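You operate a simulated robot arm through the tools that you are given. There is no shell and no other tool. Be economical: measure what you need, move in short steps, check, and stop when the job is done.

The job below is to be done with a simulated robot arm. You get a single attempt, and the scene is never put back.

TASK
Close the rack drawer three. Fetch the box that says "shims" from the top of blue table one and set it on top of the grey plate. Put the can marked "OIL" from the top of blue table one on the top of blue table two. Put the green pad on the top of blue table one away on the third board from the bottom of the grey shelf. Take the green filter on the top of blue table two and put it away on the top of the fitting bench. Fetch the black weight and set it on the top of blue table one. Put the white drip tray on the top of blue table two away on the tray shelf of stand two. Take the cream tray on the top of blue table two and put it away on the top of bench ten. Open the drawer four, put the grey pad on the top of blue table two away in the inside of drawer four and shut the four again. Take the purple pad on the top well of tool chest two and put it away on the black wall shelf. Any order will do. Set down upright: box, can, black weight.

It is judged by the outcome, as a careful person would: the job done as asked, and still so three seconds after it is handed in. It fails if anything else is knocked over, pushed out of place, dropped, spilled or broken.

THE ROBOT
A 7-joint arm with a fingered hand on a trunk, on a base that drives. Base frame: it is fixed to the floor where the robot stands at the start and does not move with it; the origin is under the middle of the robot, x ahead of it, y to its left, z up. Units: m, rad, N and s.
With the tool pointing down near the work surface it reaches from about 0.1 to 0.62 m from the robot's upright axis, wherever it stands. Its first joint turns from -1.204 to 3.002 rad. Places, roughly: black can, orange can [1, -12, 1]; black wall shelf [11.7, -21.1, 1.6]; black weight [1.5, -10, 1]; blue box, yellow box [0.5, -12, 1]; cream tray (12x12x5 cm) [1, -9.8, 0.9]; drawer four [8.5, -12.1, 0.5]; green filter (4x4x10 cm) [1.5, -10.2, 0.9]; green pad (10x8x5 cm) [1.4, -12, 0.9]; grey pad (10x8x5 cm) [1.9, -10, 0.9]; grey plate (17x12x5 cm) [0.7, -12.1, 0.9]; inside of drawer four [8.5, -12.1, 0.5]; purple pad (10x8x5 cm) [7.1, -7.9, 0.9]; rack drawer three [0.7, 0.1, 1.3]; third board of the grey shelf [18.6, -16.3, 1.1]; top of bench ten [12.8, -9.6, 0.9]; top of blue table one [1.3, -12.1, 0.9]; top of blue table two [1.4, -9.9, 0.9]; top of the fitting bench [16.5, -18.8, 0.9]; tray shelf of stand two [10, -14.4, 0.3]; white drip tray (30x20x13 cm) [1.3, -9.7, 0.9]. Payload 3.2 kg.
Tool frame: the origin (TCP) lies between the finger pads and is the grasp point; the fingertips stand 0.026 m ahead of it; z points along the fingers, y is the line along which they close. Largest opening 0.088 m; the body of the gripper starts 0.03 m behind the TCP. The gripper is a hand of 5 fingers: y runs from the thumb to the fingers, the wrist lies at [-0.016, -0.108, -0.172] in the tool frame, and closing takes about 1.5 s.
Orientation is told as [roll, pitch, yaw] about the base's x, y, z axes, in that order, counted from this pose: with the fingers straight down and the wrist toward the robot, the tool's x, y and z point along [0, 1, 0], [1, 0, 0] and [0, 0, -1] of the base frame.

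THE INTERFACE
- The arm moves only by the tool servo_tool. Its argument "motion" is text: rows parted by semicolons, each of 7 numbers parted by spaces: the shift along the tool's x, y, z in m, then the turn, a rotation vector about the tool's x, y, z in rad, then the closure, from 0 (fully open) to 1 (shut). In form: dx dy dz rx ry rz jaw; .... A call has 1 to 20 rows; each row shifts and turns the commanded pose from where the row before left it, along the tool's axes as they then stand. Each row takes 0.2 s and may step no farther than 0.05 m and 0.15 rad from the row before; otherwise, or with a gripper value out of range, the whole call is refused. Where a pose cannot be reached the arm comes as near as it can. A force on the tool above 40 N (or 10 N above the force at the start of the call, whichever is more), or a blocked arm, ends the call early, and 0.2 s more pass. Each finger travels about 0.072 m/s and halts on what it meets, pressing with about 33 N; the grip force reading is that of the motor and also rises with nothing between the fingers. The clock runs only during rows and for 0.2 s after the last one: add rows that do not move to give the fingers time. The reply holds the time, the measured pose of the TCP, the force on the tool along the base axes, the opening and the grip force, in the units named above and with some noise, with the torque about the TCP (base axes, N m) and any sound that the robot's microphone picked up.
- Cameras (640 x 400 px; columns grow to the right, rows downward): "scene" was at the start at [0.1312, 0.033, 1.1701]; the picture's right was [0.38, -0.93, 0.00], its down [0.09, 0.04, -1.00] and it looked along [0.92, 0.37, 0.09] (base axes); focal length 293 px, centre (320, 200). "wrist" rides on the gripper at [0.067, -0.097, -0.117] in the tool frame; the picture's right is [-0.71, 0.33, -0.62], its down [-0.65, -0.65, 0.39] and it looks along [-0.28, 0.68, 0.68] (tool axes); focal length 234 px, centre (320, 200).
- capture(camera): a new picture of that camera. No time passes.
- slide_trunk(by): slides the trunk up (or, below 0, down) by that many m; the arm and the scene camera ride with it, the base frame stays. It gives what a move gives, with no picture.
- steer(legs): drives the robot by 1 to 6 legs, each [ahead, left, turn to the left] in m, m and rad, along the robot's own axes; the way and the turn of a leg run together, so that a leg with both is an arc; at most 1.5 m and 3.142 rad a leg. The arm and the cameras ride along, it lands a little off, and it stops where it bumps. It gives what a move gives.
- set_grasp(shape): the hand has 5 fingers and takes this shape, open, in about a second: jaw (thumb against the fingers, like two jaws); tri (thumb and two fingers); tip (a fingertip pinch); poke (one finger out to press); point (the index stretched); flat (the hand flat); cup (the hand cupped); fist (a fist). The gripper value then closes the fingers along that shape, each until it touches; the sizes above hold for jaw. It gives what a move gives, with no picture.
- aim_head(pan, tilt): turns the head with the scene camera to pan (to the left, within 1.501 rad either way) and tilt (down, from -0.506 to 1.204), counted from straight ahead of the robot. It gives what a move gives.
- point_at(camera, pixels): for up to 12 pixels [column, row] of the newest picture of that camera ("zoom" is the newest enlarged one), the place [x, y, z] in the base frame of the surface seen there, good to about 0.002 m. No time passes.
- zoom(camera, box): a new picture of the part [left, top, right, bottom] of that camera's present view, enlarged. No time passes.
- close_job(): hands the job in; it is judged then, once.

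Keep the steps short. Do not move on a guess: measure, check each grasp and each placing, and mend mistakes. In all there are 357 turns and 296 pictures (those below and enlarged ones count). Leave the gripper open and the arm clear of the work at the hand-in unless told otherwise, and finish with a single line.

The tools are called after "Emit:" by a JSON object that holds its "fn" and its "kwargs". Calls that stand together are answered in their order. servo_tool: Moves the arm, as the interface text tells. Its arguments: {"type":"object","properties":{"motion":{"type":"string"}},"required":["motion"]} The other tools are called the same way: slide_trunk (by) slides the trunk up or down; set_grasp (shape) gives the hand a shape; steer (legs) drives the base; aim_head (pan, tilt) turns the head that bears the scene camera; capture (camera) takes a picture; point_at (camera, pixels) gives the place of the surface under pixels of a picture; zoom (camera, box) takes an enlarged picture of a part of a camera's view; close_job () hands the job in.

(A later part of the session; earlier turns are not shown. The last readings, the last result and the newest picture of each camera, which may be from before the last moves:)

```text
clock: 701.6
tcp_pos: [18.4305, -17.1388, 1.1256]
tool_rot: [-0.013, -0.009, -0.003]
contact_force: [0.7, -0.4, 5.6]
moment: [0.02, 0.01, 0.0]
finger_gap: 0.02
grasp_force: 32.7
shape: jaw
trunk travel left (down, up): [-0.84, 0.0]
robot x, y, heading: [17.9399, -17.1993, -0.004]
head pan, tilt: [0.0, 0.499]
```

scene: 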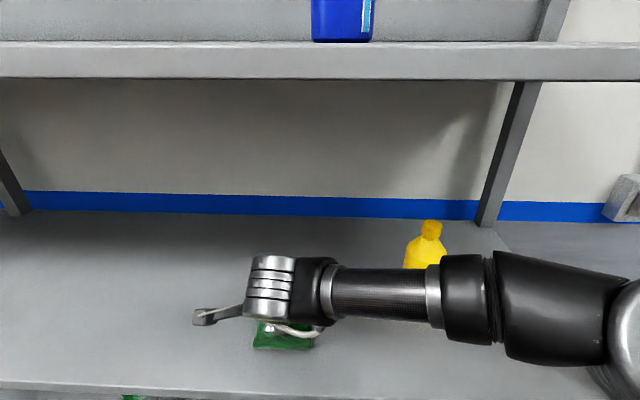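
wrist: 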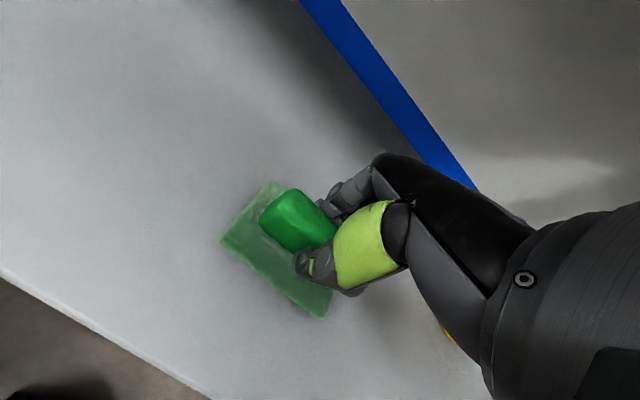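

Emit:
{"fn": "servo_tool", "kwargs": {"motion": "0 0 0 0 0 0 0.6; 0 0 0 0 0 0 0.3; 0 0 0 0 0 0 0; 0 0 0 0 0 0 0; 0 0 0 0 0 0 0; 0 0 -0.02 0 0 0 0; 0 0 -0.03 0 0 0 0; 0 0 -0.03 0 0 0 0; 0 -0.04 0 0 0 0 0; 0 -0.04 0 0 0 0 0; 0 -0.04 0 0 0 0 0"}}

Emit:
{"fn": "steer", "kwargs": {"legs": [[-0.45, 0, 0]]}}

Emit:
{"fn": "capture", "kwargs": {"camera": "scene"}}

```text
clock: 704.0
tcp_pos: [18.308, -17.1351, 1.2053]
tool_rot: [-0.013, -0.009, -0.003]
contact_force: [-0.1, 0.2, 0.6]
moment: [-0.02, 0.0, 0.0]
finger_gap: 0.0882
grasp_force: 0.1
shape: jaw
trunk travel left (down, up): [-0.84, 0.0]
robot x, y, heading: [17.9442, -17.1963, -0.002]
head pan, tilt: [0.0, 0.499]
```

```text
clock: 706.7
tcp_pos: [17.8662, -17.1349, 1.2051]
tool_rot: [-0.011, -0.008, -0.013]
contact_force: [1.2, -0.3, 0.0]
moment: [0.0, 0.0, 0.01]
finger_gap: 0.0878
grasp_force: 0.0
shape: jaw
trunk travel left (down, up): [-0.84, 0.0]
robot x, y, heading: [17.5009, -17.1998, -0.009]
head pan, tilt: [0.0, 0.499]
```

```text
131 pictures are left
```

scene: 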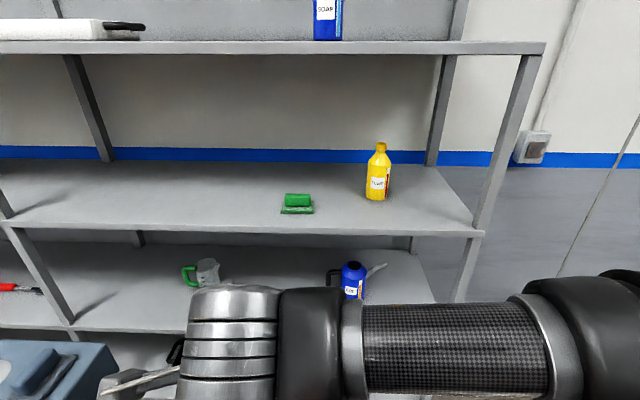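

Green pad is on the third board. On the way back I inspect the fitting bench top for free space (for the filter).

Emit:
{"fn": "steer", "kwargs": {"legs": [[0, -0.45, 0], [0, 0, 3.14], [1.0, 0, 0]]}}

Emit:
{"fn": "aim_head", "kwargs": {"pan": 1.4, "tilt": 0.6}}

Emit:
{"fn": "capture", "kwargs": {"camera": "scene"}}

```text
clock: 721.6
tcp_pos: [16.1141, -17.6685, 1.2055]
tool_rot: [-0.014, -0.006, 3.113]
contact_force: [1.0, -0.1, 0.1]
moment: [0.03, -0.03, 0.0]
finger_gap: 0.0878
grasp_force: 0.0
shape: jaw
trunk travel left (down, up): [-0.84, 0.0]
robot x, y, heading: [16.482, -17.6141, 3.114]
head pan, tilt: [0.0, 0.499]
```

```text
clock: 723.1
tcp_pos: [16.1147, -17.6686, 1.2049]
tool_rot: [-0.015, -0.008, 3.114]
contact_force: [-0.6, -0.2, 0.2]
moment: [0.0, 0.01, 0.0]
finger_gap: 0.088
grasp_force: 0.0
shape: jaw
trunk travel left (down, up): [-0.84, 0.0]
robot x, y, heading: [16.4804, -17.6152, 3.114]
head pan, tilt: [1.4, 0.6]
```

```text
130 pictures are left
```

scene: 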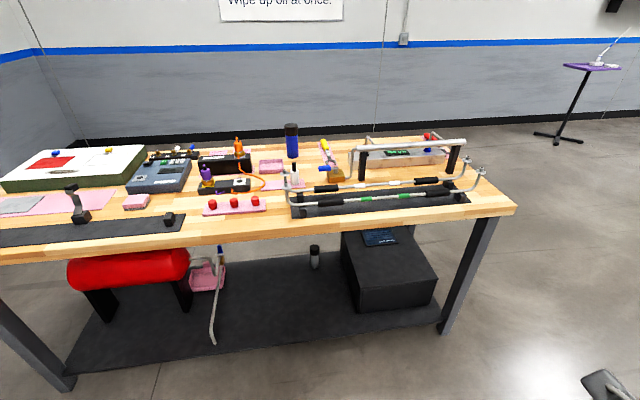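

The bench is crowded; I measure candidate free spots at its west end and front strip.

Emit:
{"fn": "point_at", "kwargs": {"camera": "scene", "pixels": [[490, 200], [515, 208], [480, 175], [470, 205], [460, 210], [240, 228], [275, 215], [190, 235], [270, 195], [440, 140], [462, 147], [200, 245]]}}

Emit:
{"fn": "zoom", "kwargs": {"camera": "scene", "box": [180, 120, 540, 260]}}

```text
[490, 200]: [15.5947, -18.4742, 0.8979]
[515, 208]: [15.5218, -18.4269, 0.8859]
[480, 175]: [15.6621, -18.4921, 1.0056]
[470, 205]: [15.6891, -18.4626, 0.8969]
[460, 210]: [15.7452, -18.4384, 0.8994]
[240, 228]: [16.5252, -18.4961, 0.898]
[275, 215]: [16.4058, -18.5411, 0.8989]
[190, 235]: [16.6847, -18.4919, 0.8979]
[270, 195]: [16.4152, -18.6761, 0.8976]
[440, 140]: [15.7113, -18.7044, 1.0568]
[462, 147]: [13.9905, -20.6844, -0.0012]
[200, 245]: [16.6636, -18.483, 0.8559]
```

```text
1.78 times, centred on (360, 190) of scene
```

zoom: 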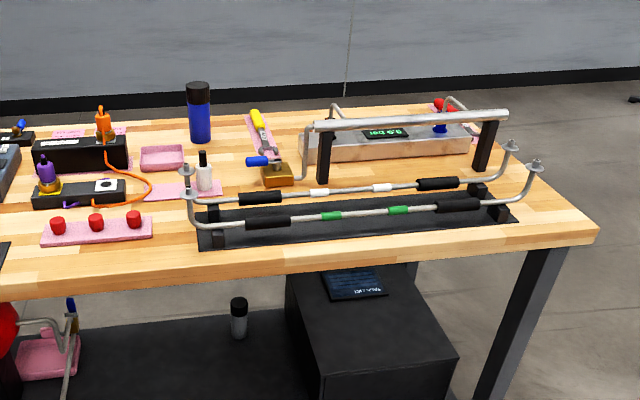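

I'll choose the exact spot on arrival. Now I return to the tables by the same way.

Emit:
{"fn": "steer", "kwargs": {"legs": [[1.25, 0, 0.02], [0, 0, 0.41], [1.2, 0, 0], [1.2, 0, 0], [0, 0, -0.4], [1.5, 0, 0]]}}

Emit:
{"fn": "steer", "kwargs": {"legs": [[1.5, 0, 0], [1.5, 0, 0], [1.5, 0, 0], [1.5, 0, 0]]}}

```text
clock: 750.2
tcp_pos: [11.1584, -18.5518, 1.2051]
tool_rot: [-0.014, -0.007, 3.138]
contact_force: [0.5, 0.4, 0.0]
moment: [0.03, 0.04, 0.04]
finger_gap: 0.0881
grasp_force: 0.1
shape: jaw
trunk travel left (down, up): [-0.84, 0.0]
robot x, y, heading: [11.5264, -18.4885, 3.14]
head pan, tilt: [1.4, 0.6]
```

```text
clock: 778.6
tcp_pos: [5.1734, -18.5375, 1.2047]
tool_rot: [-0.014, -0.007, -3.14]
contact_force: [-0.1, 0.6, -0.5]
moment: [-0.02, 0.02, -0.02]
finger_gap: 0.0877
grasp_force: 0.1
shape: jaw
trunk travel left (down, up): [-0.84, 0.0]
robot x, y, heading: [5.5388, -18.4728, -3.14]
head pan, tilt: [1.4, 0.6]
```

Empty-handed, I first go to find and open drawer four (near (8.5,-12.1)). I drive north along x≈5.4 to y≈-10.9 and look east.

Emit:
{"fn": "steer", "kwargs": {"legs": [[0, 0, -1.548], [1.5, 0, 0], [1.5, 0, 0], [1.5, 0, 0], [1.5, 0, 0], [1.5, 0, 0]]}}

Emit:
{"fn": "aim_head", "kwargs": {"pan": -1.45, "tilt": 0.35}}

Emit:
{"fn": "capture", "kwargs": {"camera": "scene"}}

```text
clock: 818.1
tcp_pos: [5.2729, -10.5792, 1.2046]
tool_rot: [-0.013, -0.005, 1.602]
contact_force: [0.6, -0.6, -0.3]
moment: [0.02, -0.01, 0.0]
finger_gap: 0.0879
grasp_force: 0.0
shape: jaw
trunk travel left (down, up): [-0.84, 0.0]
robot x, y, heading: [5.3496, -10.9404, 1.595]
head pan, tilt: [1.4, 0.6]
```

```text
clock: 820.6
tcp_pos: [5.2745, -10.5798, 1.2042]
tool_rot: [-0.013, -0.006, 1.6]
contact_force: [0.5, -0.1, 0.6]
moment: [-0.02, 0.0, 0.0]
finger_gap: 0.088
grasp_force: 0.0
shape: jaw
trunk travel left (down, up): [-0.84, 0.0]
robot x, y, heading: [5.3459, -10.9427, 1.6]
head pan, tilt: [-1.45, 0.351]
```

```text
128 pictures are left
```

scene: 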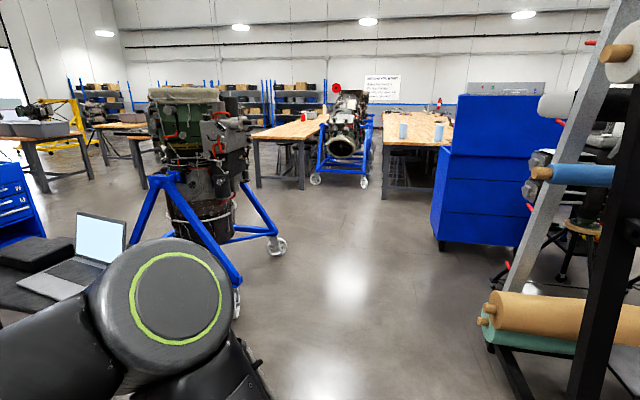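

Another blue chest stands at right; its back faces me. I measure it and the passage.

Emit:
{"fn": "point_at", "kwargs": {"camera": "scene", "pixels": [[440, 245], [437, 225], [530, 245], [452, 100], [555, 100], [385, 195], [280, 245], [237, 310], [505, 270], [500, 330], [345, 300], [305, 185]]}}

Emit:
{"fn": "zoom", "kwargs": {"camera": "scene", "box": [400, 70, 640, 280]}}

```text
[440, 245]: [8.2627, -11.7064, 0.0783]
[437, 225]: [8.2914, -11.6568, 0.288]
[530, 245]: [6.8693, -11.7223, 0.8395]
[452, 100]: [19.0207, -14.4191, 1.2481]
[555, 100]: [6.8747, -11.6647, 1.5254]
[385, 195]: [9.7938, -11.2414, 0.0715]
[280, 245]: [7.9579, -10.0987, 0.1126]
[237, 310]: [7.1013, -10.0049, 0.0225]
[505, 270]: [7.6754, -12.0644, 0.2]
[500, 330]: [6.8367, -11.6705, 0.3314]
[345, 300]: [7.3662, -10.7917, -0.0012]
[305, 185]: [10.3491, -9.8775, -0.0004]
```

```text
1.90 times, centred on (520, 175) of scene
```

zoom: 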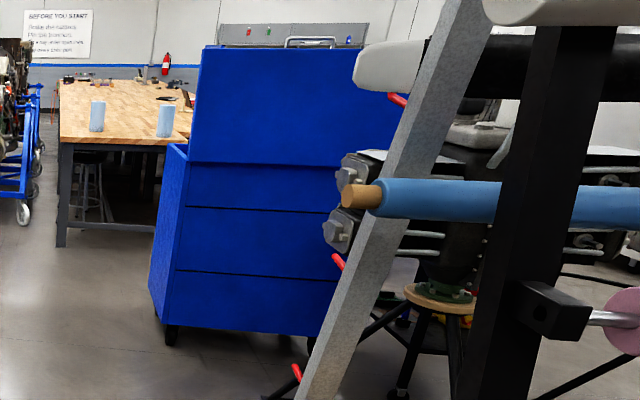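

The chest's front must face east. I drive east along y≈-10.95 to x≈8.9 and look at its front.

Emit:
{"fn": "steer", "kwargs": {"legs": [[0, 0, -1.6], [1.5, 0, 0], [1.5, 0, 0], [0.6, 0, 0], [0, 0, -1.2]]}}

Emit:
{"fn": "aim_head", "kwargs": {"pan": -0.5, "tilt": 0.6}}

Emit:
{"fn": "capture", "kwargs": {"camera": "scene"}}

```text
clock: 845.0
tcp_pos: [9.146, -11.2679, 1.2044]
tool_rot: [-0.015, -0.007, -1.212]
contact_force: [0.6, 0.1, 0.2]
moment: [-0.01, 0.0, 0.0]
finger_gap: 0.0881
grasp_force: 0.1
shape: jaw
trunk travel left (down, up): [-0.84, 0.0]
robot x, y, heading: [8.96, -10.9452, -1.208]
head pan, tilt: [-1.45, 0.351]
```

```text
clock: 846.2
tcp_pos: [9.1465, -11.2678, 1.2053]
tool_rot: [-0.014, -0.007, -1.213]
contact_force: [0.7, 1.0, -0.2]
moment: [-0.01, 0.0, 0.01]
finger_gap: 0.0879
grasp_force: 0.1
shape: jaw
trunk travel left (down, up): [-0.84, 0.0]
robot x, y, heading: [8.9572, -10.9529, -1.213]
head pan, tilt: [-0.499, 0.6]
```

```text
126 pictures are left
```

scene: 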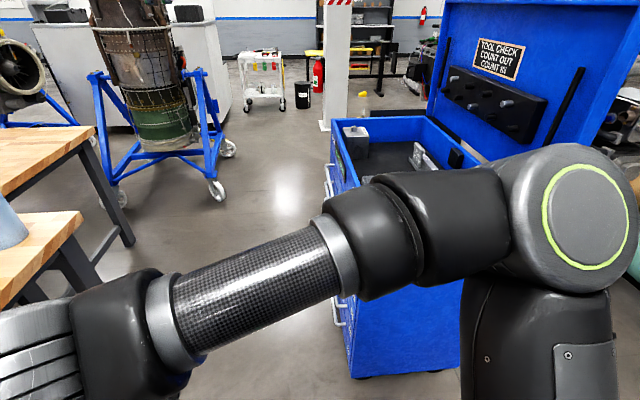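

I measure the chest front, handles, the engine stand and bench to find standing room east of the chest.

Emit:
{"fn": "point_at", "kwargs": {"camera": "scene", "pixels": [[330, 140], [335, 180], [345, 330], [352, 372], [217, 190], [118, 195], [227, 150], [80, 213], [130, 240], [430, 118], [280, 180], [230, 280]]}}

```text
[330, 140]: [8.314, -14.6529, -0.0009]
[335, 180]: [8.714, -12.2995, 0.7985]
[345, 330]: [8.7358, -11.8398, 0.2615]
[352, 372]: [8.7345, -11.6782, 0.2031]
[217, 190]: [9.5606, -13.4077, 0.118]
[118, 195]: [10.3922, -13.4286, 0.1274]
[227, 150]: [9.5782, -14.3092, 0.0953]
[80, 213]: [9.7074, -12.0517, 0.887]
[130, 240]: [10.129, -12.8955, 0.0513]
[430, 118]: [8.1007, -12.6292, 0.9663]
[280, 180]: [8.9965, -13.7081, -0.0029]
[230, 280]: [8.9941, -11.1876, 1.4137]
```

I drive into the 0.9 m gap to about (9.28,-12.1) and turn to face the chest front.

Emit:
{"fn": "steer", "kwargs": {"legs": [[0, 0, -0.355], [0, 0.3, 0], [1.15, 0, 0], [0, 0, -1.57]]}}

Emit:
{"fn": "aim_head", "kwargs": {"pan": 0, "tilt": 1.0}}

Emit:
{"fn": "capture", "kwargs": {"camera": "scene"}}

```text
clock: 858.6
tcp_pos: [8.9011, -12.1629, 1.2043]
tool_rot: [-0.015, -0.006, -3.135]
contact_force: [-0.3, 0.3, -0.2]
moment: [0.01, 0.0, -0.03]
finger_gap: 0.0878
grasp_force: 0.1
shape: jaw
trunk travel left (down, up): [-0.84, 0.0]
robot x, y, heading: [9.2647, -12.0975, -3.136]
head pan, tilt: [-0.499, 0.6]
```

```text
clock: 859.6
tcp_pos: [8.8996, -12.1633, 1.205]
tool_rot: [-0.014, -0.009, -3.136]
contact_force: [-0.3, 0.6, 0.1]
moment: [0.0, 0.03, 0.0]
finger_gap: 0.088
grasp_force: 0.0
shape: jaw
trunk travel left (down, up): [-0.84, 0.0]
robot x, y, heading: [9.2594, -12.0972, -3.135]
head pan, tilt: [0.0, 1.0]
```

```text
125 pictures are left
```

scene: 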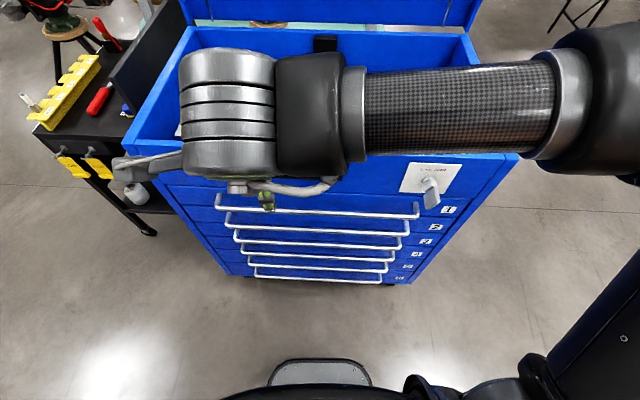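

Six drawers with numbers; there's a lock-like part at (428,188). I zoom in.

Emit:
{"fn": "zoom", "kwargs": {"camera": "scene", "box": [380, 140, 480, 290]}}

Emit:
{"fn": "point_at", "kwargs": {"camera": "scene", "pixels": [[428, 185], [416, 254], [320, 209], [320, 227], [320, 244], [315, 258], [315, 269], [315, 281], [240, 245], [395, 258], [445, 210], [235, 235]]}}

```text
2.67 times, centred on (430, 215) of scene
```

zoom: 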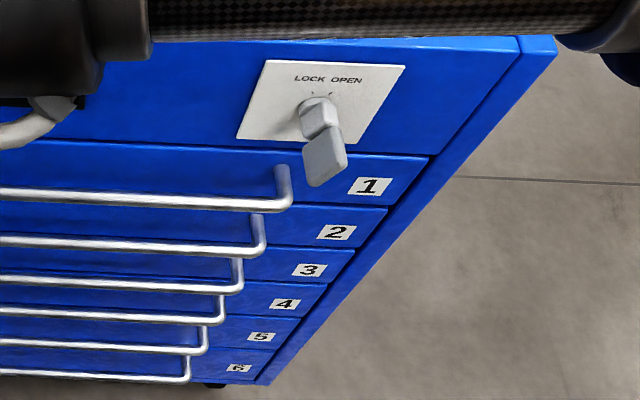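

```text
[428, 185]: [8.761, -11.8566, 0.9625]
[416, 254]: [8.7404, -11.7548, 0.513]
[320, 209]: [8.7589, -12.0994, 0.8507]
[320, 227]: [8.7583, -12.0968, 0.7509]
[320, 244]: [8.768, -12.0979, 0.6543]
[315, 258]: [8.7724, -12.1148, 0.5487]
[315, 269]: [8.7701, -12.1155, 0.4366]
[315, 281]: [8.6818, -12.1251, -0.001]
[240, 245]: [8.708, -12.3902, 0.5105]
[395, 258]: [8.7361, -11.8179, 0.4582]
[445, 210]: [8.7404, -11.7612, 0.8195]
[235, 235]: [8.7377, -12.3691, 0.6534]
```

There is a LOCK/OPEN key. I back a little, lower the trunk and look at the key straight on.

Emit:
{"fn": "steer", "kwargs": {"legs": [[-0.07, 0, 0]]}}

Emit:
{"fn": "slide_trunk", "kwargs": {"by": -0.4}}

Emit:
{"fn": "aim_head", "kwargs": {"pan": -0.45, "tilt": 0.4}}

Emit:
{"fn": "capture", "kwargs": {"camera": "scene"}}

```text
clock: 860.6
tcp_pos: [8.9686, -12.1625, 1.2052]
tool_rot: [-0.014, -0.005, -3.138]
contact_force: [0.3, 0.2, -0.2]
moment: [-0.03, -0.01, 0.0]
finger_gap: 0.0879
grasp_force: 0.0
shape: jaw
trunk travel left (down, up): [-0.84, 0.0]
robot x, y, heading: [9.3377, -12.1016, -3.137]
head pan, tilt: [0.0, 1.0]
```

```text
clock: 864.4
tcp_pos: [8.9694, -12.163, 0.8055]
tool_rot: [-0.013, -0.009, -3.137]
contact_force: [-0.7, -0.2, -0.3]
moment: [0.03, 0.0, 0.01]
finger_gap: 0.088
grasp_force: 0.0
shape: jaw
trunk travel left (down, up): [-0.44, 0.4]
robot x, y, heading: [9.3329, -12.1006, -3.141]
head pan, tilt: [0.0, 1.0]
```

```text
clock: 865.4
tcp_pos: [8.9702, -12.163, 0.8042]
tool_rot: [-0.014, -0.007, -3.137]
contact_force: [-0.9, 0.2, 0.3]
moment: [0.0, 0.01, 0.0]
finger_gap: 0.0879
grasp_force: 0.1
shape: jaw
trunk travel left (down, up): [-0.44, 0.4]
robot x, y, heading: [9.3368, -12.0977, -3.14]
head pan, tilt: [-0.45, 0.4]
```

```text
123 pictures are left
```

scene: 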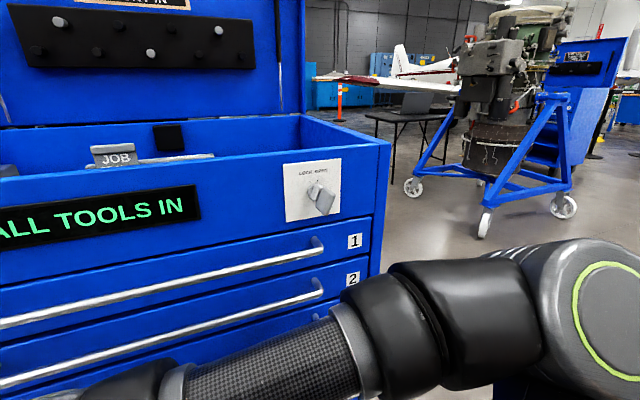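

Emit:
{"fn": "zoom", "kwargs": {"camera": "scene", "box": [270, 150, 360, 230]}}

Emit:
{"fn": "point_at", "kwargs": {"camera": "zoom", "pixels": [[320, 190], [290, 220], [340, 240], [395, 310], [390, 260], [300, 110], [330, 140], [370, 140], [150, 300]]}}

```text
5.00 times, centred on (315, 190) of scene
```

zoom: 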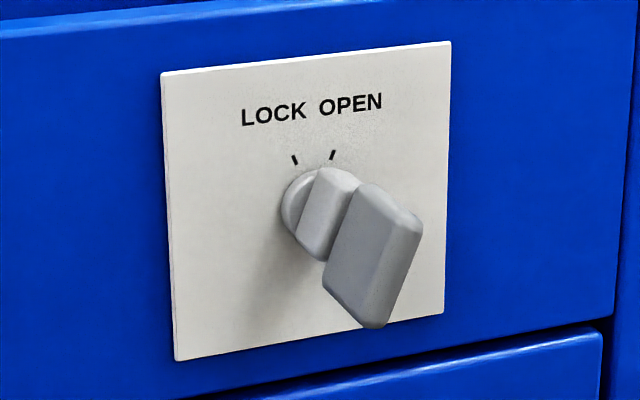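

```text
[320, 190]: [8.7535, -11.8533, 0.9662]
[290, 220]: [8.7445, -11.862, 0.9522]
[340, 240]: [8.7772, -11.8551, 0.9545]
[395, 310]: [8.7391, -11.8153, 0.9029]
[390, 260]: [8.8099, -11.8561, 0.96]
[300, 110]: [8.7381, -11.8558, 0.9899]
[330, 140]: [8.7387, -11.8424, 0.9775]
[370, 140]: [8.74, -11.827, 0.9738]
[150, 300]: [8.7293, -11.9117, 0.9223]
```

The key points to OPEN, so the drawers are unlocked. Bar 4 is at z≈0.549, x≈8.768. I move forward slightly and pitch the hand so the fingers point at the chest.

Emit:
{"fn": "servo_tool", "kwargs": {"motion": "-0.035 0.03 0 0 0 0 0; -0.035 0.03 0 0 0 0 0; 0 0.03 0 0 0 0 0; 0 0 0 -0.14 0 0 0; 0 0 0 -0.143 0 0 0; 0 0 0 -0.143 0 0 0; 0 0 0 -0.143 0 0 0; 0 0 0 -0.143 0 0 0; 0 0 0 -0.143 0 0 0; 0 0 0 -0.143 0 0 0; 0 0 0 -0.143 0 0 0; 0 0 0 -0.143 0 0 0; 0 0 0 -0.143 0 0 0; 0 0 0 -0.143 0 0 0"}}

Emit:
{"fn": "aim_head", "kwargs": {"pan": 0, "tilt": 0.9}}

Emit:
{"fn": "capture", "kwargs": {"camera": "scene"}}

```text
clock: 868.4
tcp_pos: [8.866, -12.0781, 0.8233]
tool_rot: [1.743, -1.513, 1.362]
contact_force: [-0.5, -0.3, 0.0]
moment: [0.03, 0.0, 0.03]
finger_gap: 0.088
grasp_force: 0.0
shape: jaw
out of reach, approached as far as the arm can: row 10, 14
trunk travel left (down, up): [-0.44, 0.4]
robot x, y, heading: [9.3369, -12.0978, -3.136]
head pan, tilt: [-0.45, 0.4]
```

```text
clock: 869.4
tcp_pos: [8.8675, -12.0788, 0.8208]
tool_rot: [1.626, -1.52, 1.481]
contact_force: [-0.4, -0.3, 0.2]
moment: [-0.01, 0.03, 0.0]
finger_gap: 0.0877
grasp_force: 0.1
shape: jaw
trunk travel left (down, up): [-0.44, 0.4]
robot x, y, heading: [9.3332, -12.0972, -3.138]
head pan, tilt: [0.0, 0.901]
```

```text
121 pictures are left
```

scene: 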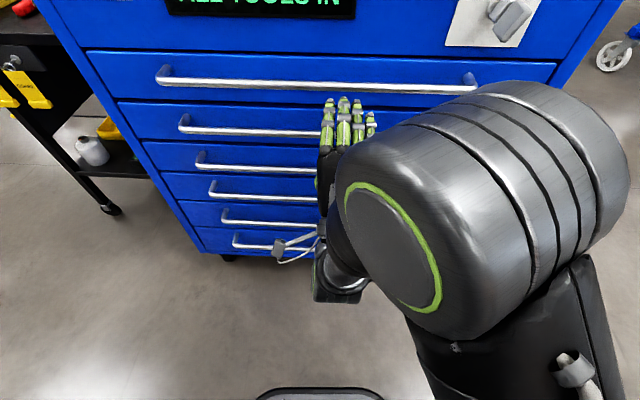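

The fingers point at the chest. I lower the trunk 0.272 m to drawer-four height and look.

Emit:
{"fn": "slide_trunk", "kwargs": {"by": -0.272}}

Emit:
{"fn": "capture", "kwargs": {"camera": "scene"}}

Emit:
{"fn": "capture", "kwargs": {"camera": "wrist"}}

```text
clock: 872.1
tcp_pos: [8.8674, -12.0792, 0.5502]
tool_rot: [1.624, -1.516, 1.482]
contact_force: [-0.6, 0.9, -0.1]
moment: [-0.02, 0.01, 0.01]
finger_gap: 0.0878
grasp_force: 0.0
shape: jaw
trunk travel left (down, up): [-0.168, 0.672]
robot x, y, heading: [9.3338, -12.1026, -3.135]
head pan, tilt: [0.0, 0.901]
```

```text
120 pictures are left
```

scene: 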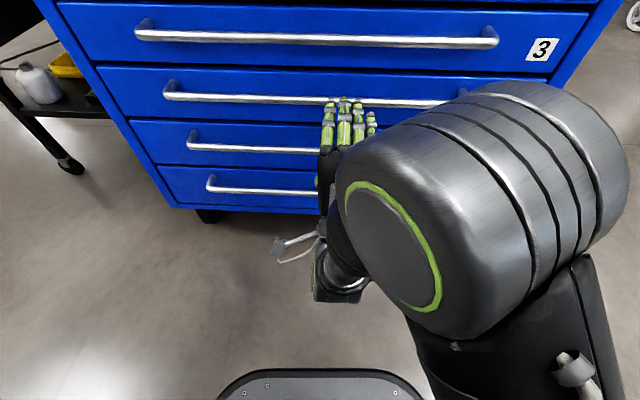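

```text
119 pictures are left
```

wrist: 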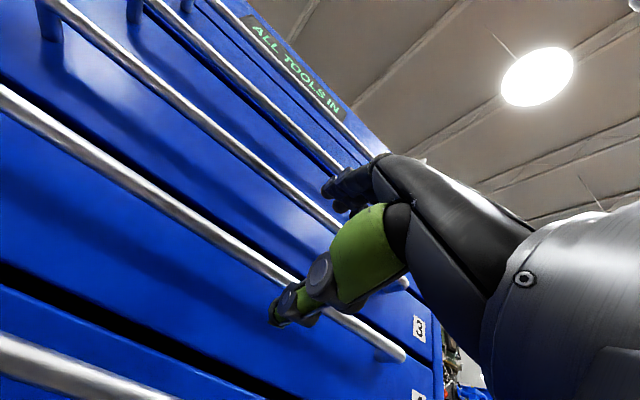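

Bar 3 is at row 38, so bar 4 is at row 98. I measure them.

Emit:
{"fn": "point_at", "kwargs": {"camera": "scene", "pixels": [[250, 35], [250, 97], [300, 99], [250, 147], [230, 120], [400, 101], [168, 90], [345, 100], [370, 120]]}}

Emit:
{"fn": "point_at", "kwargs": {"camera": "wrist", "pixels": [[200, 210], [130, 165], [60, 360], [370, 340], [230, 140], [418, 328]]}}

```text
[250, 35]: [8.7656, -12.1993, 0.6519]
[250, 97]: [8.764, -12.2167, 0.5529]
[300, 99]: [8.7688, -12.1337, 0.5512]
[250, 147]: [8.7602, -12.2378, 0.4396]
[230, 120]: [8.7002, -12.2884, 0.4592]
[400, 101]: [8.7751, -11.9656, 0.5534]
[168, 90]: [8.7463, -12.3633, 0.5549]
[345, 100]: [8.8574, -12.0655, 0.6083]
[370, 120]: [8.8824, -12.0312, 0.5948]
```

```text
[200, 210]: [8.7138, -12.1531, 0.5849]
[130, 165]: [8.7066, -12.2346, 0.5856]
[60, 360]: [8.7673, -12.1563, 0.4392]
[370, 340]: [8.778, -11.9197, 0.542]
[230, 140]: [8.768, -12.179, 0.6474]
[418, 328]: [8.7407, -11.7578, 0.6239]
```

TCP height matches. I move forward 9.5 cm with the fingers above and below the bar.

Emit:
{"fn": "servo_tool", "kwargs": {"motion": "0 0 0.04 0 0 0 0; 0 0 0.04 0 0 0 0; 0 0 0.013 0 0 0 0; 0 0 0 0 0 0 0"}}

Emit:
{"fn": "capture", "kwargs": {"camera": "scene"}}

Emit:
{"fn": "capture", "kwargs": {"camera": "wrist"}}

```text
clock: 873.1
tcp_pos: [8.7775, -12.0883, 0.5429]
tool_rot: [2.02, -1.569, 1.111]
contact_force: [0.3, 0.6, -0.5]
moment: [0.01, 0.0, 0.0]
finger_gap: 0.0877
grasp_force: 0.0
shape: jaw
trunk travel left (down, up): [-0.168, 0.672]
robot x, y, heading: [9.3358, -12.0998, -3.138]
head pan, tilt: [0.0, 0.901]
```

```text
118 pictures are left
```

scene: 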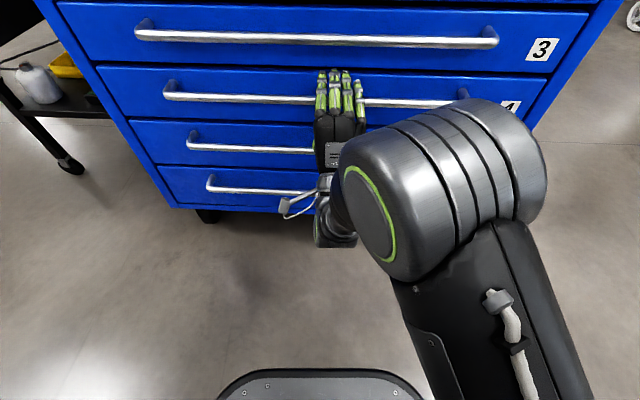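

```text
117 pictures are left
```

wrist: 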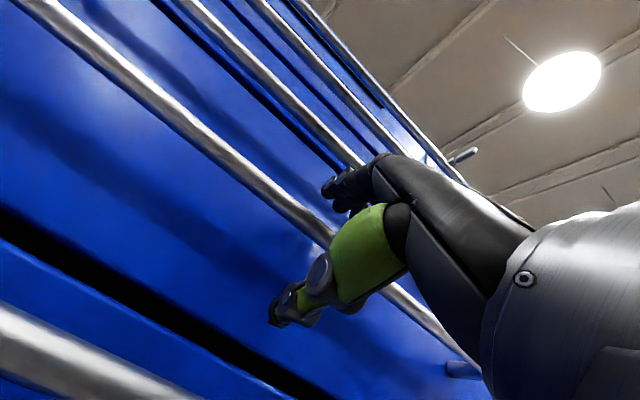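

The bar (drawer labelled 4) is between thumb and fingers. I close and pull gently 5 cm.

Emit:
{"fn": "servo_tool", "kwargs": {"motion": "0 0 0 0 0 0 0.4; 0 0 0 0 0 0 0.8; 0 0 0 0 0 0 1; 0 0 0 0 0 0 1; 0 0 0 0 0 0 1; 0 0 0 0 0 0 1; 0 0 0 0 0 0 1; 0 0 0 0 0 0 1; 0 0 -0.01 0 0 0 1; 0 0 -0.02 0 0 0 1; 0 0 -0.02 0 0 0 1"}}

Emit:
{"fn": "capture", "kwargs": {"camera": "scene"}}

```text
clock: 875.5
tcp_pos: [8.8292, -12.0907, 0.5392]
tool_rot: [-1.579, -1.563, -1.572]
contact_force: [-0.3, 6.4, 5.8]
moment: [0.03, 0.21, -0.22]
finger_gap: 0.0104
grasp_force: 33.2
shape: jaw
trunk travel left (down, up): [-0.168, 0.672]
robot x, y, heading: [9.3385, -12.0961, -3.128]
head pan, tilt: [0.0, 0.901]
```

```text
116 pictures are left
```

scene: 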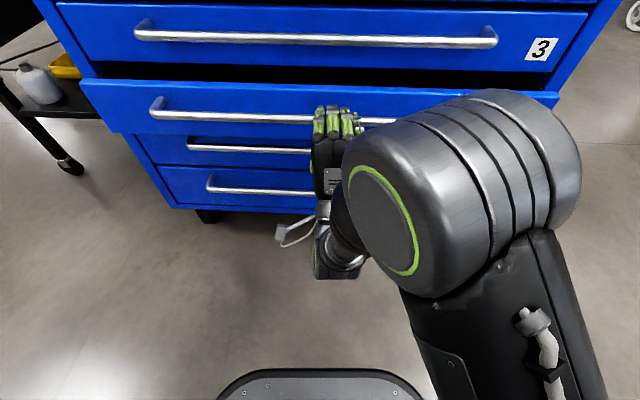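

It opens. I continue pulling by arm.

Emit:
{"fn": "servo_tool", "kwargs": {"motion": "0 0 -0.025 0 0 0 1; 0 0 -0.025 0 0 0 1; 0 0 -0.025 0 0 0 1; 0 0 -0.025 0 0 0 1; 0 0 -0.025 0 0 0 1; 0 0 -0.025 0 0 0 1"}}

Emit:
{"fn": "capture", "kwargs": {"camera": "scene"}}

```text
clock: 876.4
tcp_pos: [8.899, -12.0878, 0.5498]
tool_rot: [0.626, -1.511, 2.501]
contact_force: [1.5, -8.4, -27.2]
moment: [0.1, -0.46, 0.07]
finger_gap: 0.0047
grasp_force: 33.7
shape: jaw
out of reach, approached as far as the arm can: row 3, 4
trunk travel left (down, up): [-0.168, 0.672]
robot x, y, heading: [9.3388, -12.0984, -3.135]
head pan, tilt: [0.0, 0.901]
stopped in row 4: the force on the tool passed its limit (the readings are from after the stop); the commanded pose is now the measured one
```

```text
115 pictures are left
```

scene: 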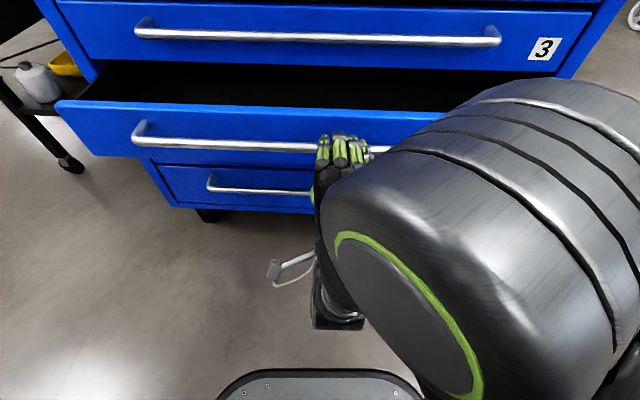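

About 12 cm open; the arm is too folded now. I back the base 6 cm while holding the bar.

Emit:
{"fn": "servo_tool", "kwargs": {"motion": "0 0 0 0 0 0 1; 0 0 0 0 0 0 1"}}

Emit:
{"fn": "steer", "kwargs": {"legs": [[-0.07, 0, 0]]}}

Emit:
{"fn": "capture", "kwargs": {"camera": "scene"}}

```text
clock: 877.0
tcp_pos: [8.8986, -12.0855, 0.5514]
tool_rot: [0.643, -1.513, 2.478]
contact_force: [1.7, -12.5, -33.4]
moment: [0.13, -0.54, 0.17]
finger_gap: 0.0046
grasp_force: 32.7
shape: jaw
trunk travel left (down, up): [-0.168, 0.672]
robot x, y, heading: [9.3358, -12.1014, -3.132]
head pan, tilt: [0.0, 0.901]
```

```text
clock: 878.0
tcp_pos: [8.9672, -12.0877, 0.5505]
tool_rot: [0.624, -1.514, 2.503]
contact_force: [1.1, -25.5, -33.7]
moment: [0.23, -0.51, 0.38]
finger_gap: 0.0043
grasp_force: 32.9
shape: jaw
trunk travel left (down, up): [-0.168, 0.672]
robot x, y, heading: [9.4038, -12.0978, -3.134]
head pan, tilt: [0.0, 0.901]
```

```text
114 pictures are left
```

scene: 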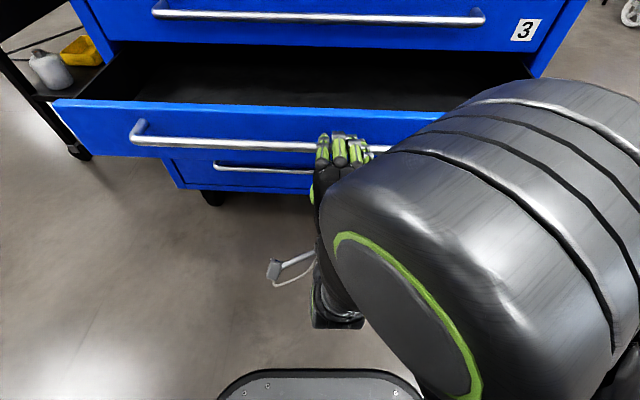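

Now ~19 cm open. I open the fingers, back 3 cm and retract as far as possible to free the bar.

Emit:
{"fn": "servo_tool", "kwargs": {"motion": "0 0 0 0 0 0 0.6; 0 0 0 0 0 0 0.3; 0 0 0 0 0 0 0; 0 0 0 0 0 0 0; 0 0 0 0 0 0 0; 0 0 0 0 0 0 0"}}

Emit:
{"fn": "steer", "kwargs": {"legs": [[-0.03, 0, 0]]}}

Emit:
{"fn": "servo_tool", "kwargs": {"motion": "0 0 -0.02 0 0 0 0; 0 0 -0.02 0 0 0 0"}}

Emit:
{"fn": "capture", "kwargs": {"camera": "scene"}}

```text
clock: 879.4
tcp_pos: [8.9702, -12.0862, 0.5531]
tool_rot: [0.732, -1.515, 2.395]
contact_force: [0.9, -0.3, -0.1]
moment: [0.0, -0.01, 0.02]
finger_gap: 0.0881
grasp_force: 0.0
shape: jaw
trunk travel left (down, up): [-0.168, 0.672]
robot x, y, heading: [9.4063, -12.1016, -3.132]
head pan, tilt: [0.0, 0.901]
```

```text
clock: 880.3
tcp_pos: [8.9999, -12.0861, 0.5536]
tool_rot: [0.727, -1.515, 2.4]
contact_force: [0.3, -0.3, 0.4]
moment: [-0.01, 0.0, -0.02]
finger_gap: 0.0877
grasp_force: 0.0
shape: jaw
trunk travel left (down, up): [-0.168, 0.672]
robot x, y, heading: [9.4334, -12.0992, -3.137]
head pan, tilt: [0.0, 0.901]
```

```text
clock: 880.9
tcp_pos: [9.0242, -12.0817, 0.5581]
tool_rot: [1.025, -1.491, 2.081]
contact_force: [0.0, 0.4, -0.3]
moment: [0.0, -0.03, 0.01]
finger_gap: 0.0877
grasp_force: 0.0
shape: jaw
out of reach, approached as far as the arm can: row 2
trunk travel left (down, up): [-0.168, 0.672]
robot x, y, heading: [9.4363, -12.0972, -3.133]
head pan, tilt: [0.0, 0.901]
```

```text
113 pictures are left
```

scene: 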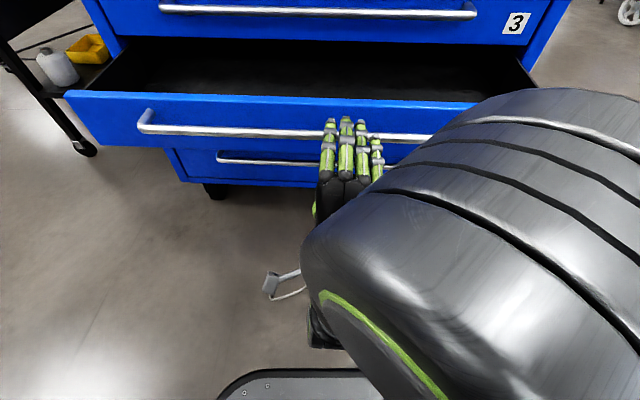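

The hand is free of the bar. I raise the trunk 0.3 m and turn the hand back to pointing down, closing it, to hook the drawer front from inside.

Emit:
{"fn": "slide_trunk", "kwargs": {"by": 0.3}}

Emit:
{"fn": "servo_tool", "kwargs": {"motion": "0 0 0 0.143 0 0 0; 0 0 0 0.143 0 0 0; 0 0 0 0.143 0 0 0; 0 0 0 0.143 0 0 0; 0 0 0 0.143 0 0 0; 0 0 0 0.143 0 0 0.5; 0 0 0 0.143 0 0 1; 0 0 0 0.143 0 0 1; 0 0 0 0.143 0 0 1; 0 0 0 0.143 0 0 1; 0 0 0 0.07 0 0 1; 0 0 0 0 0 0 1; 0 0 0 0 0 0 1"}}

Emit:
{"fn": "capture", "kwargs": {"camera": "scene"}}

```text
clock: 883.9
tcp_pos: [9.0257, -12.085, 0.8579]
tool_rot: [1.058, -1.492, 2.054]
contact_force: [-0.7, 0.5, 0.3]
moment: [0.03, 0.03, -0.02]
finger_gap: 0.0877
grasp_force: 0.1
shape: jaw
trunk travel left (down, up): [-0.468, 0.372]
robot x, y, heading: [9.4332, -12.1009, -3.138]
head pan, tilt: [0.0, 0.901]
```

```text
clock: 886.7
tcp_pos: [8.9983, -12.116, 0.843]
tool_rot: [0.039, -0.03, 3.124]
contact_force: [-0.2, 0.2, 0.3]
moment: [-0.01, 0.03, 0.03]
finger_gap: 0.0
grasp_force: 32.7
shape: jaw
out of reach, approached as far as the arm can: row 1, 2, 3
trunk travel left (down, up): [-0.468, 0.372]
robot x, y, heading: [9.4353, -12.0968, -3.134]
head pan, tilt: [0.0, 0.901]
```

```text
112 pictures are left
```

scene: 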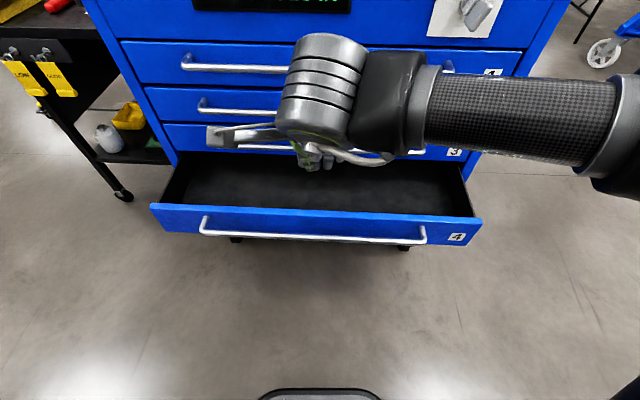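

Good view of the open drawer, labelled 4. I measure its front panel and interior.

Emit:
{"fn": "point_at", "kwargs": {"camera": "scene", "pixels": [[320, 211], [320, 208], [320, 200], [320, 235], [250, 190], [400, 190], [300, 180], [165, 180], [470, 210], [160, 207]]}}

```text
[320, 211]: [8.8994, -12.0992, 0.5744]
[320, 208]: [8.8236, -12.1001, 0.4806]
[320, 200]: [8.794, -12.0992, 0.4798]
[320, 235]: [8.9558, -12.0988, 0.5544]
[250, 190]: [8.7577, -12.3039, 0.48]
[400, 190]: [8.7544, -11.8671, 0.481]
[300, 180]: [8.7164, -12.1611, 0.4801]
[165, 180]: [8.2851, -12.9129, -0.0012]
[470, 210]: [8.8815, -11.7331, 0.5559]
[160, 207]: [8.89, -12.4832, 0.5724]
```

Drawer floor z=0.48, panel top 0.574 at x≈8.90. I move the closed hand to x≈8.855 and lower it behind the panel.

Emit:
{"fn": "servo_tool", "kwargs": {"motion": "0 0.045 0 0 0 0 1; 0 0.045 0 0 0 0 1; 0 0.05 0 0 0 0 1; 0 0 0 0 0 0 1"}}

Emit:
{"fn": "slide_trunk", "kwargs": {"by": -0.285}}

Emit:
{"fn": "capture", "kwargs": {"camera": "scene"}}

Emit:
{"fn": "capture", "kwargs": {"camera": "wrist"}}

```text
clock: 887.7
tcp_pos: [8.8581, -12.1133, 0.8486]
tool_rot: [0.037, -0.031, 3.127]
contact_force: [0.0, 0.3, 0.6]
moment: [0.0, 0.0, 0.01]
finger_gap: 0.0001
grasp_force: 33.3
shape: jaw
trunk travel left (down, up): [-0.468, 0.372]
robot x, y, heading: [9.4368, -12.0973, -3.134]
head pan, tilt: [0.0, 0.901]
```

```text
clock: 890.6
tcp_pos: [8.8595, -12.113, 0.5638]
tool_rot: [0.038, -0.032, 3.125]
contact_force: [-0.3, -0.7, 1.2]
moment: [-0.03, 0.03, 0.01]
finger_gap: 0.0002
grasp_force: 33.4
shape: jaw
trunk travel left (down, up): [-0.183, 0.657]
robot x, y, heading: [9.4367, -12.0983, -3.132]
head pan, tilt: [0.0, 0.901]
```

```text
111 pictures are left
```

scene: 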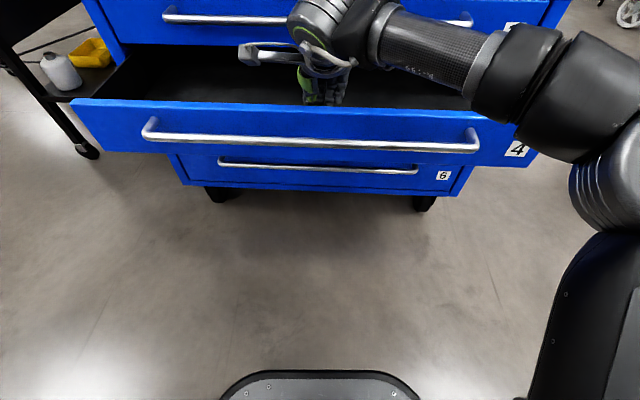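

```text
110 pictures are left
```

wrist: 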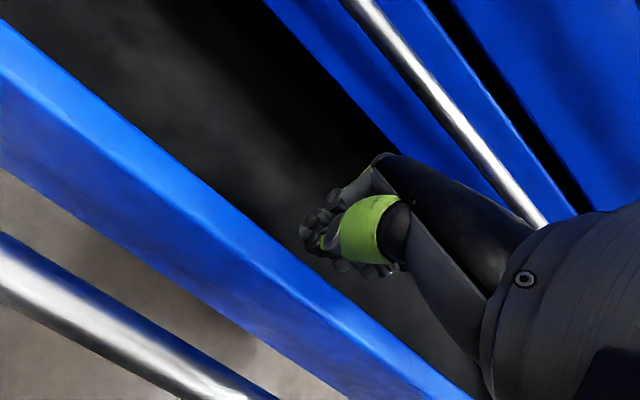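

The hand is inside behind the panel. I pull toward me in 2 cm steps.

Emit:
{"fn": "servo_tool", "kwargs": {"motion": "0 -0.02 0.008 0 0 0 1; 0 -0.02 0 0 0 0 1; 0 -0.02 0 0 0 0 1; 0 -0.02 0 0 0 0 1; 0 -0.02 0 0 0 0 1; 0 -0.02 0 0 0 0 1; 0 -0.02 0 0 0 0 1"}}

Emit:
{"fn": "capture", "kwargs": {"camera": "scene"}}

Emit:
{"fn": "point_at", "kwargs": {"camera": "scene", "pixels": [[200, 105], [200, 125], [200, 140], [200, 155], [250, 80]]}}

```text
clock: 892.2
tcp_pos: [8.9984, -12.1152, 0.5503]
tool_rot: [0.037, -0.028, 3.126]
contact_force: [0.1, 0.1, 0.1]
moment: [-0.04, 0.04, -0.02]
finger_gap: 0.0
grasp_force: 33.0
shape: jaw
trunk travel left (down, up): [-0.183, 0.657]
robot x, y, heading: [9.431, -12.0964, -3.134]
head pan, tilt: [0.0, 0.901]
```

```text
109 pictures are left
```

scene: 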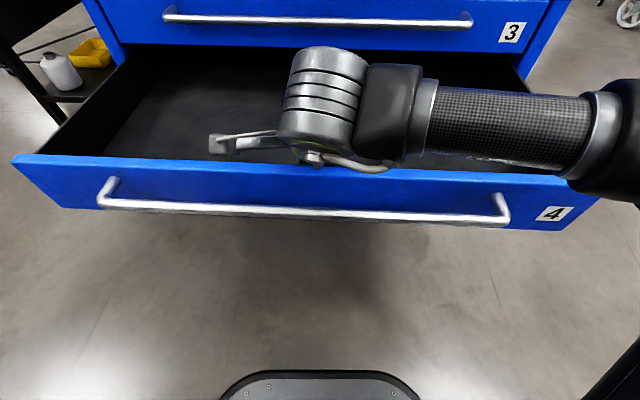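

```text
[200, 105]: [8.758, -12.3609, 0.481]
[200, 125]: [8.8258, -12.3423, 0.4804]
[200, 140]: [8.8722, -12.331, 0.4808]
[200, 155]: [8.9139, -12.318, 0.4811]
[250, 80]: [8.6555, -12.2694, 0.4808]
```

Drawer four is now open ~0.29 m. I lift out, raise the trunk high and drive back to table two for the grey pad.

Emit:
{"fn": "servo_tool", "kwargs": {"motion": "0 0.03 0 0 0 0 1; 0 0 -0.05 0 0 0 1; 0 0 -0.05 0 0 0 1; 0 0 0 0 0 0 0; 0 0 0 0 0 0 0; 0 0 0 0 0 0 0"}}

Emit:
{"fn": "slide_trunk", "kwargs": {"by": 0.657}}

Emit:
{"fn": "steer", "kwargs": {"legs": [[0.03, 0.0, 0], [0, -1.15, 0], [1.5, 0, 0], [1.5, 0, 0], [1.5, 0, 0]]}}

```text
clock: 893.6
tcp_pos: [8.971, -12.1119, 0.6503]
tool_rot: [0.038, -0.032, 3.123]
contact_force: [0.3, 0.0, -0.2]
moment: [0.02, 0.0, 0.0]
finger_gap: 0.0878
grasp_force: 0.0
shape: jaw
trunk travel left (down, up): [-0.183, 0.657]
robot x, y, heading: [9.4347, -12.0929, -3.133]
head pan, tilt: [0.0, 0.901]
```

```text
refused: 0.657 is not a number from -0.4 to 0.4
```

```text
clock: 920.9
tcp_pos: [4.4316, -10.938, 0.6512]
tool_rot: [0.039, -0.031, 3.102]
contact_force: [0.4, -0.7, 0.2]
moment: [-0.01, 0.02, 0.0]
finger_gap: 0.0879
grasp_force: 0.1
shape: jaw
trunk travel left (down, up): [-0.183, 0.657]
robot x, y, heading: [4.8921, -10.9299, 3.128]
head pan, tilt: [0.0, 0.901]
```

The trunk move was refused (limit 0.4), but the drive was uneventful. I raise the trunk in two moves now, then go on to table two.

Emit:
{"fn": "slide_trunk", "kwargs": {"by": 0.4}}

Emit:
{"fn": "slide_trunk", "kwargs": {"by": 0.25}}

Emit:
{"fn": "servo_tool", "kwargs": {"motion": "0 -0.03 0.04 0.035 0.03 0 0; 0 -0.03 0.04 0 0 0 0"}}

Emit:
{"fn": "steer", "kwargs": {"legs": [[1.5, 0, 0], [1.45, 0, 0], [0, 0, -1.56]]}}

Emit:
{"fn": "aim_head", "kwargs": {"pan": 0, "tilt": 0.8}}

Emit:
{"fn": "capture", "kwargs": {"camera": "scene"}}

```text
clock: 924.7
tcp_pos: [4.4313, -10.9374, 1.0497]
tool_rot: [0.039, -0.032, 3.104]
contact_force: [0.4, 0.1, -0.2]
moment: [-0.02, -0.05, -0.03]
finger_gap: 0.0879
grasp_force: 0.1
shape: jaw
trunk travel left (down, up): [-0.583, 0.257]
robot x, y, heading: [4.8966, -10.9323, 3.128]
head pan, tilt: [0.0, 0.901]
```

```text
clock: 927.3
tcp_pos: [4.4309, -10.937, 1.301]
tool_rot: [0.037, -0.031, 3.104]
contact_force: [0.8, 0.0, -0.3]
moment: [-0.01, -0.01, 0.01]
finger_gap: 0.0878
grasp_force: 0.1
shape: jaw
trunk travel left (down, up): [-0.833, 0.007]
robot x, y, heading: [4.8933, -10.9296, 3.127]
head pan, tilt: [0.0, 0.901]
```

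```text
clock: 927.9
tcp_pos: [4.4918, -10.9429, 1.2195]
tool_rot: [0.069, 0.004, 3.105]
contact_force: [0.1, 0.0, -0.2]
moment: [0.0, 0.0, 0.01]
finger_gap: 0.0881
grasp_force: 0.0
shape: jaw
trunk travel left (down, up): [-0.833, 0.007]
robot x, y, heading: [4.8962, -10.9329, 3.13]
head pan, tilt: [0.0, 0.901]
```

```text
clock: 946.0
tcp_pos: [1.943, -10.4709, 1.2198]
tool_rot: [0.069, 0.003, 1.533]
contact_force: [-0.8, -0.5, 0.2]
moment: [0.01, 0.0, -0.01]
finger_gap: 0.0882
grasp_force: 0.0
shape: jaw
trunk travel left (down, up): [-0.833, 0.007]
robot x, y, heading: [1.9545, -10.875, 1.558]
head pan, tilt: [0.0, 0.901]
```

```text
clock: 946.6
tcp_pos: [1.9422, -10.471, 1.2199]
tool_rot: [0.069, 0.005, 1.532]
contact_force: [0.4, 0.4, 0.6]
moment: [0.0, -0.01, -0.05]
finger_gap: 0.0879
grasp_force: 0.0
shape: jaw
trunk travel left (down, up): [-0.833, 0.007]
robot x, y, heading: [1.9528, -10.8786, 1.554]
head pan, tilt: [0.0, 0.799]
```

```text
108 pictures are left
```

scene: 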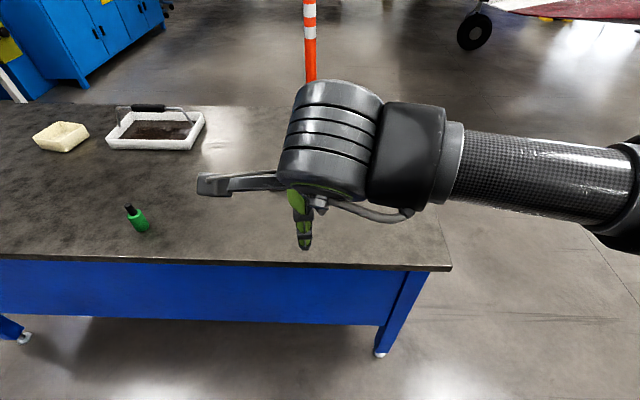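

I correct a small hand roll and view the grey pad with the wrist camera.

Emit:
{"fn": "servo_tool", "kwargs": {"motion": "0 0 0 0 -0.069 0 0; 0 0 0 0 0 0 0"}}

Emit:
{"fn": "capture", "kwargs": {"camera": "wrist"}}

```text
clock: 947.2
tcp_pos: [1.9432, -10.4696, 1.2203]
tool_rot: [0.0, 0.002, 1.532]
contact_force: [0.4, -0.6, -0.3]
moment: [-0.01, 0.03, -0.04]
finger_gap: 0.0882
grasp_force: 0.2
shape: jaw
trunk travel left (down, up): [-0.833, 0.007]
robot x, y, heading: [1.9503, -10.8782, 1.552]
head pan, tilt: [0.0, 0.799]
```

```text
107 pictures are left
```

wrist: 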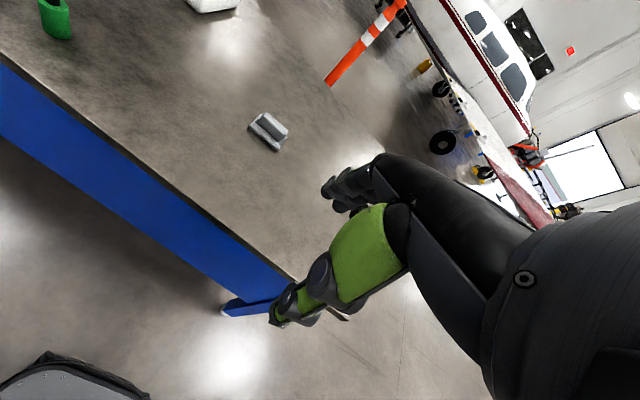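

Emit:
{"fn": "zoom", "kwargs": {"camera": "wrist", "box": [230, 90, 310, 170]}}

Emit:
{"fn": "point_at", "kwargs": {"camera": "wrist", "pixels": [[268, 118], [262, 117], [285, 132], [275, 125], [252, 128], [275, 149], [268, 127], [285, 137], [264, 140]]}}

```text
5.00 times, centred on (270, 130) of wrist
```

zoom: 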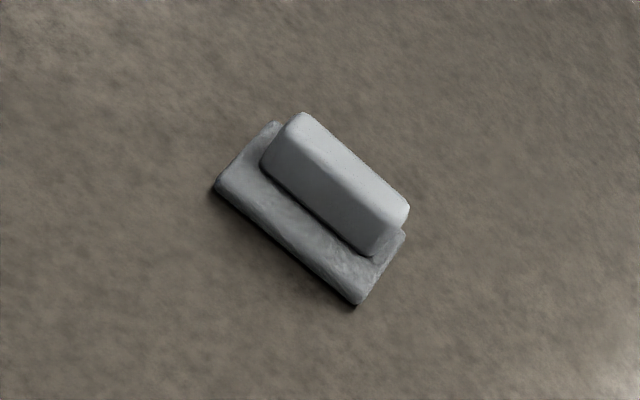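

```text
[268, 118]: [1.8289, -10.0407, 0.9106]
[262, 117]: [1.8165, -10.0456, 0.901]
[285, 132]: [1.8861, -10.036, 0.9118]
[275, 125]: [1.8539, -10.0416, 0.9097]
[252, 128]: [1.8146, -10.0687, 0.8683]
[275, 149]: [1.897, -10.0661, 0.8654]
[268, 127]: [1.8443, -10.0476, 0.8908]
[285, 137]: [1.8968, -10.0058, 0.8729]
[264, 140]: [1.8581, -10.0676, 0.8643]
```

Handle centre ≈ (1.856,-10.031), direction +0.07. I approach, align and move over it.

Emit:
{"fn": "steer", "kwargs": {"legs": [[0.2, 0.09, 0]]}}

Emit:
{"fn": "servo_tool", "kwargs": {"motion": "0 0.045 0 0 0 -0.055 0; 0 0.045 0 0 0 -0.055 0; 0 0.045 0 0 0 0 0; 0 0.045 0 0 0 0 0; 0 0.04 0 0 0 0 0; 0 0 0 0 0 0 0"}}

```text
clock: 948.9
tcp_pos: [1.8574, -10.2699, 1.2201]
tool_rot: [-0.001, 0.002, 1.53]
contact_force: [0.2, -0.1, 0.4]
moment: [-0.01, 0.03, -0.04]
finger_gap: 0.0881
grasp_force: 0.1
shape: jaw
trunk travel left (down, up): [-0.833, 0.007]
robot x, y, heading: [1.864, -10.6755, 1.544]
head pan, tilt: [0.0, 0.799]
```

```text
clock: 950.3
tcp_pos: [1.8484, -10.0503, 1.2186]
tool_rot: [-0.001, 0.002, 1.643]
contact_force: [0.4, 0.3, -0.9]
moment: [0.01, -0.03, -0.01]
finger_gap: 0.0877
grasp_force: 0.1
shape: jaw
trunk travel left (down, up): [-0.833, 0.007]
robot x, y, heading: [1.8647, -10.6762, 1.554]
head pan, tilt: [0.0, 0.799]
```

I centre and descend to z≈0.906.

Emit:
{"fn": "servo_tool", "kwargs": {"motion": "-0.0094 0.0184 0 0 0 0 0; 0 0 0.05 0 0 0 0; 0 0 0.05 0 0 0 0; 0 0 0.05 0 0 0 0; 0 0 0.05 0 0 0 0; 0 0 0.05 0 0 0 0; 0 0 0.03 0 0 0 0; 0 0 0.02 0 0 0 0; 0 0 0.012 0 0 0 0; 0 0 0 0 0 0 0"}}

Emit:
{"fn": "capture", "kwargs": {"camera": "wrist"}}

```text
clock: 952.5
tcp_pos: [1.8566, -10.0322, 0.9065]
tool_rot: [-0.001, 0.006, 1.64]
contact_force: [0.7, -0.7, 0.2]
moment: [-0.02, 0.01, 0.03]
finger_gap: 0.088
grasp_force: 0.0
shape: jaw
trunk travel left (down, up): [-0.833, 0.007]
robot x, y, heading: [1.8683, -10.6784, 1.55]
head pan, tilt: [0.0, 0.799]
```

```text
105 pictures are left
```

wrist: 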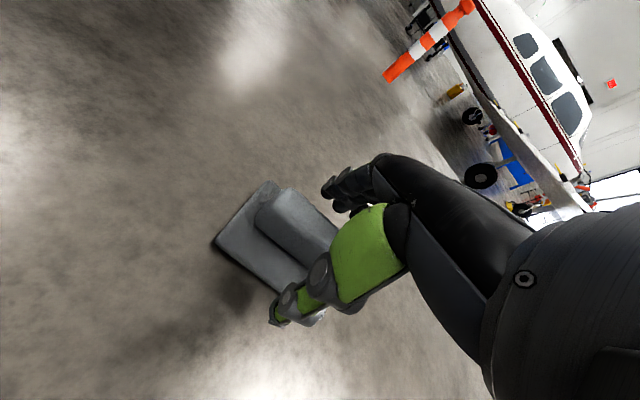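

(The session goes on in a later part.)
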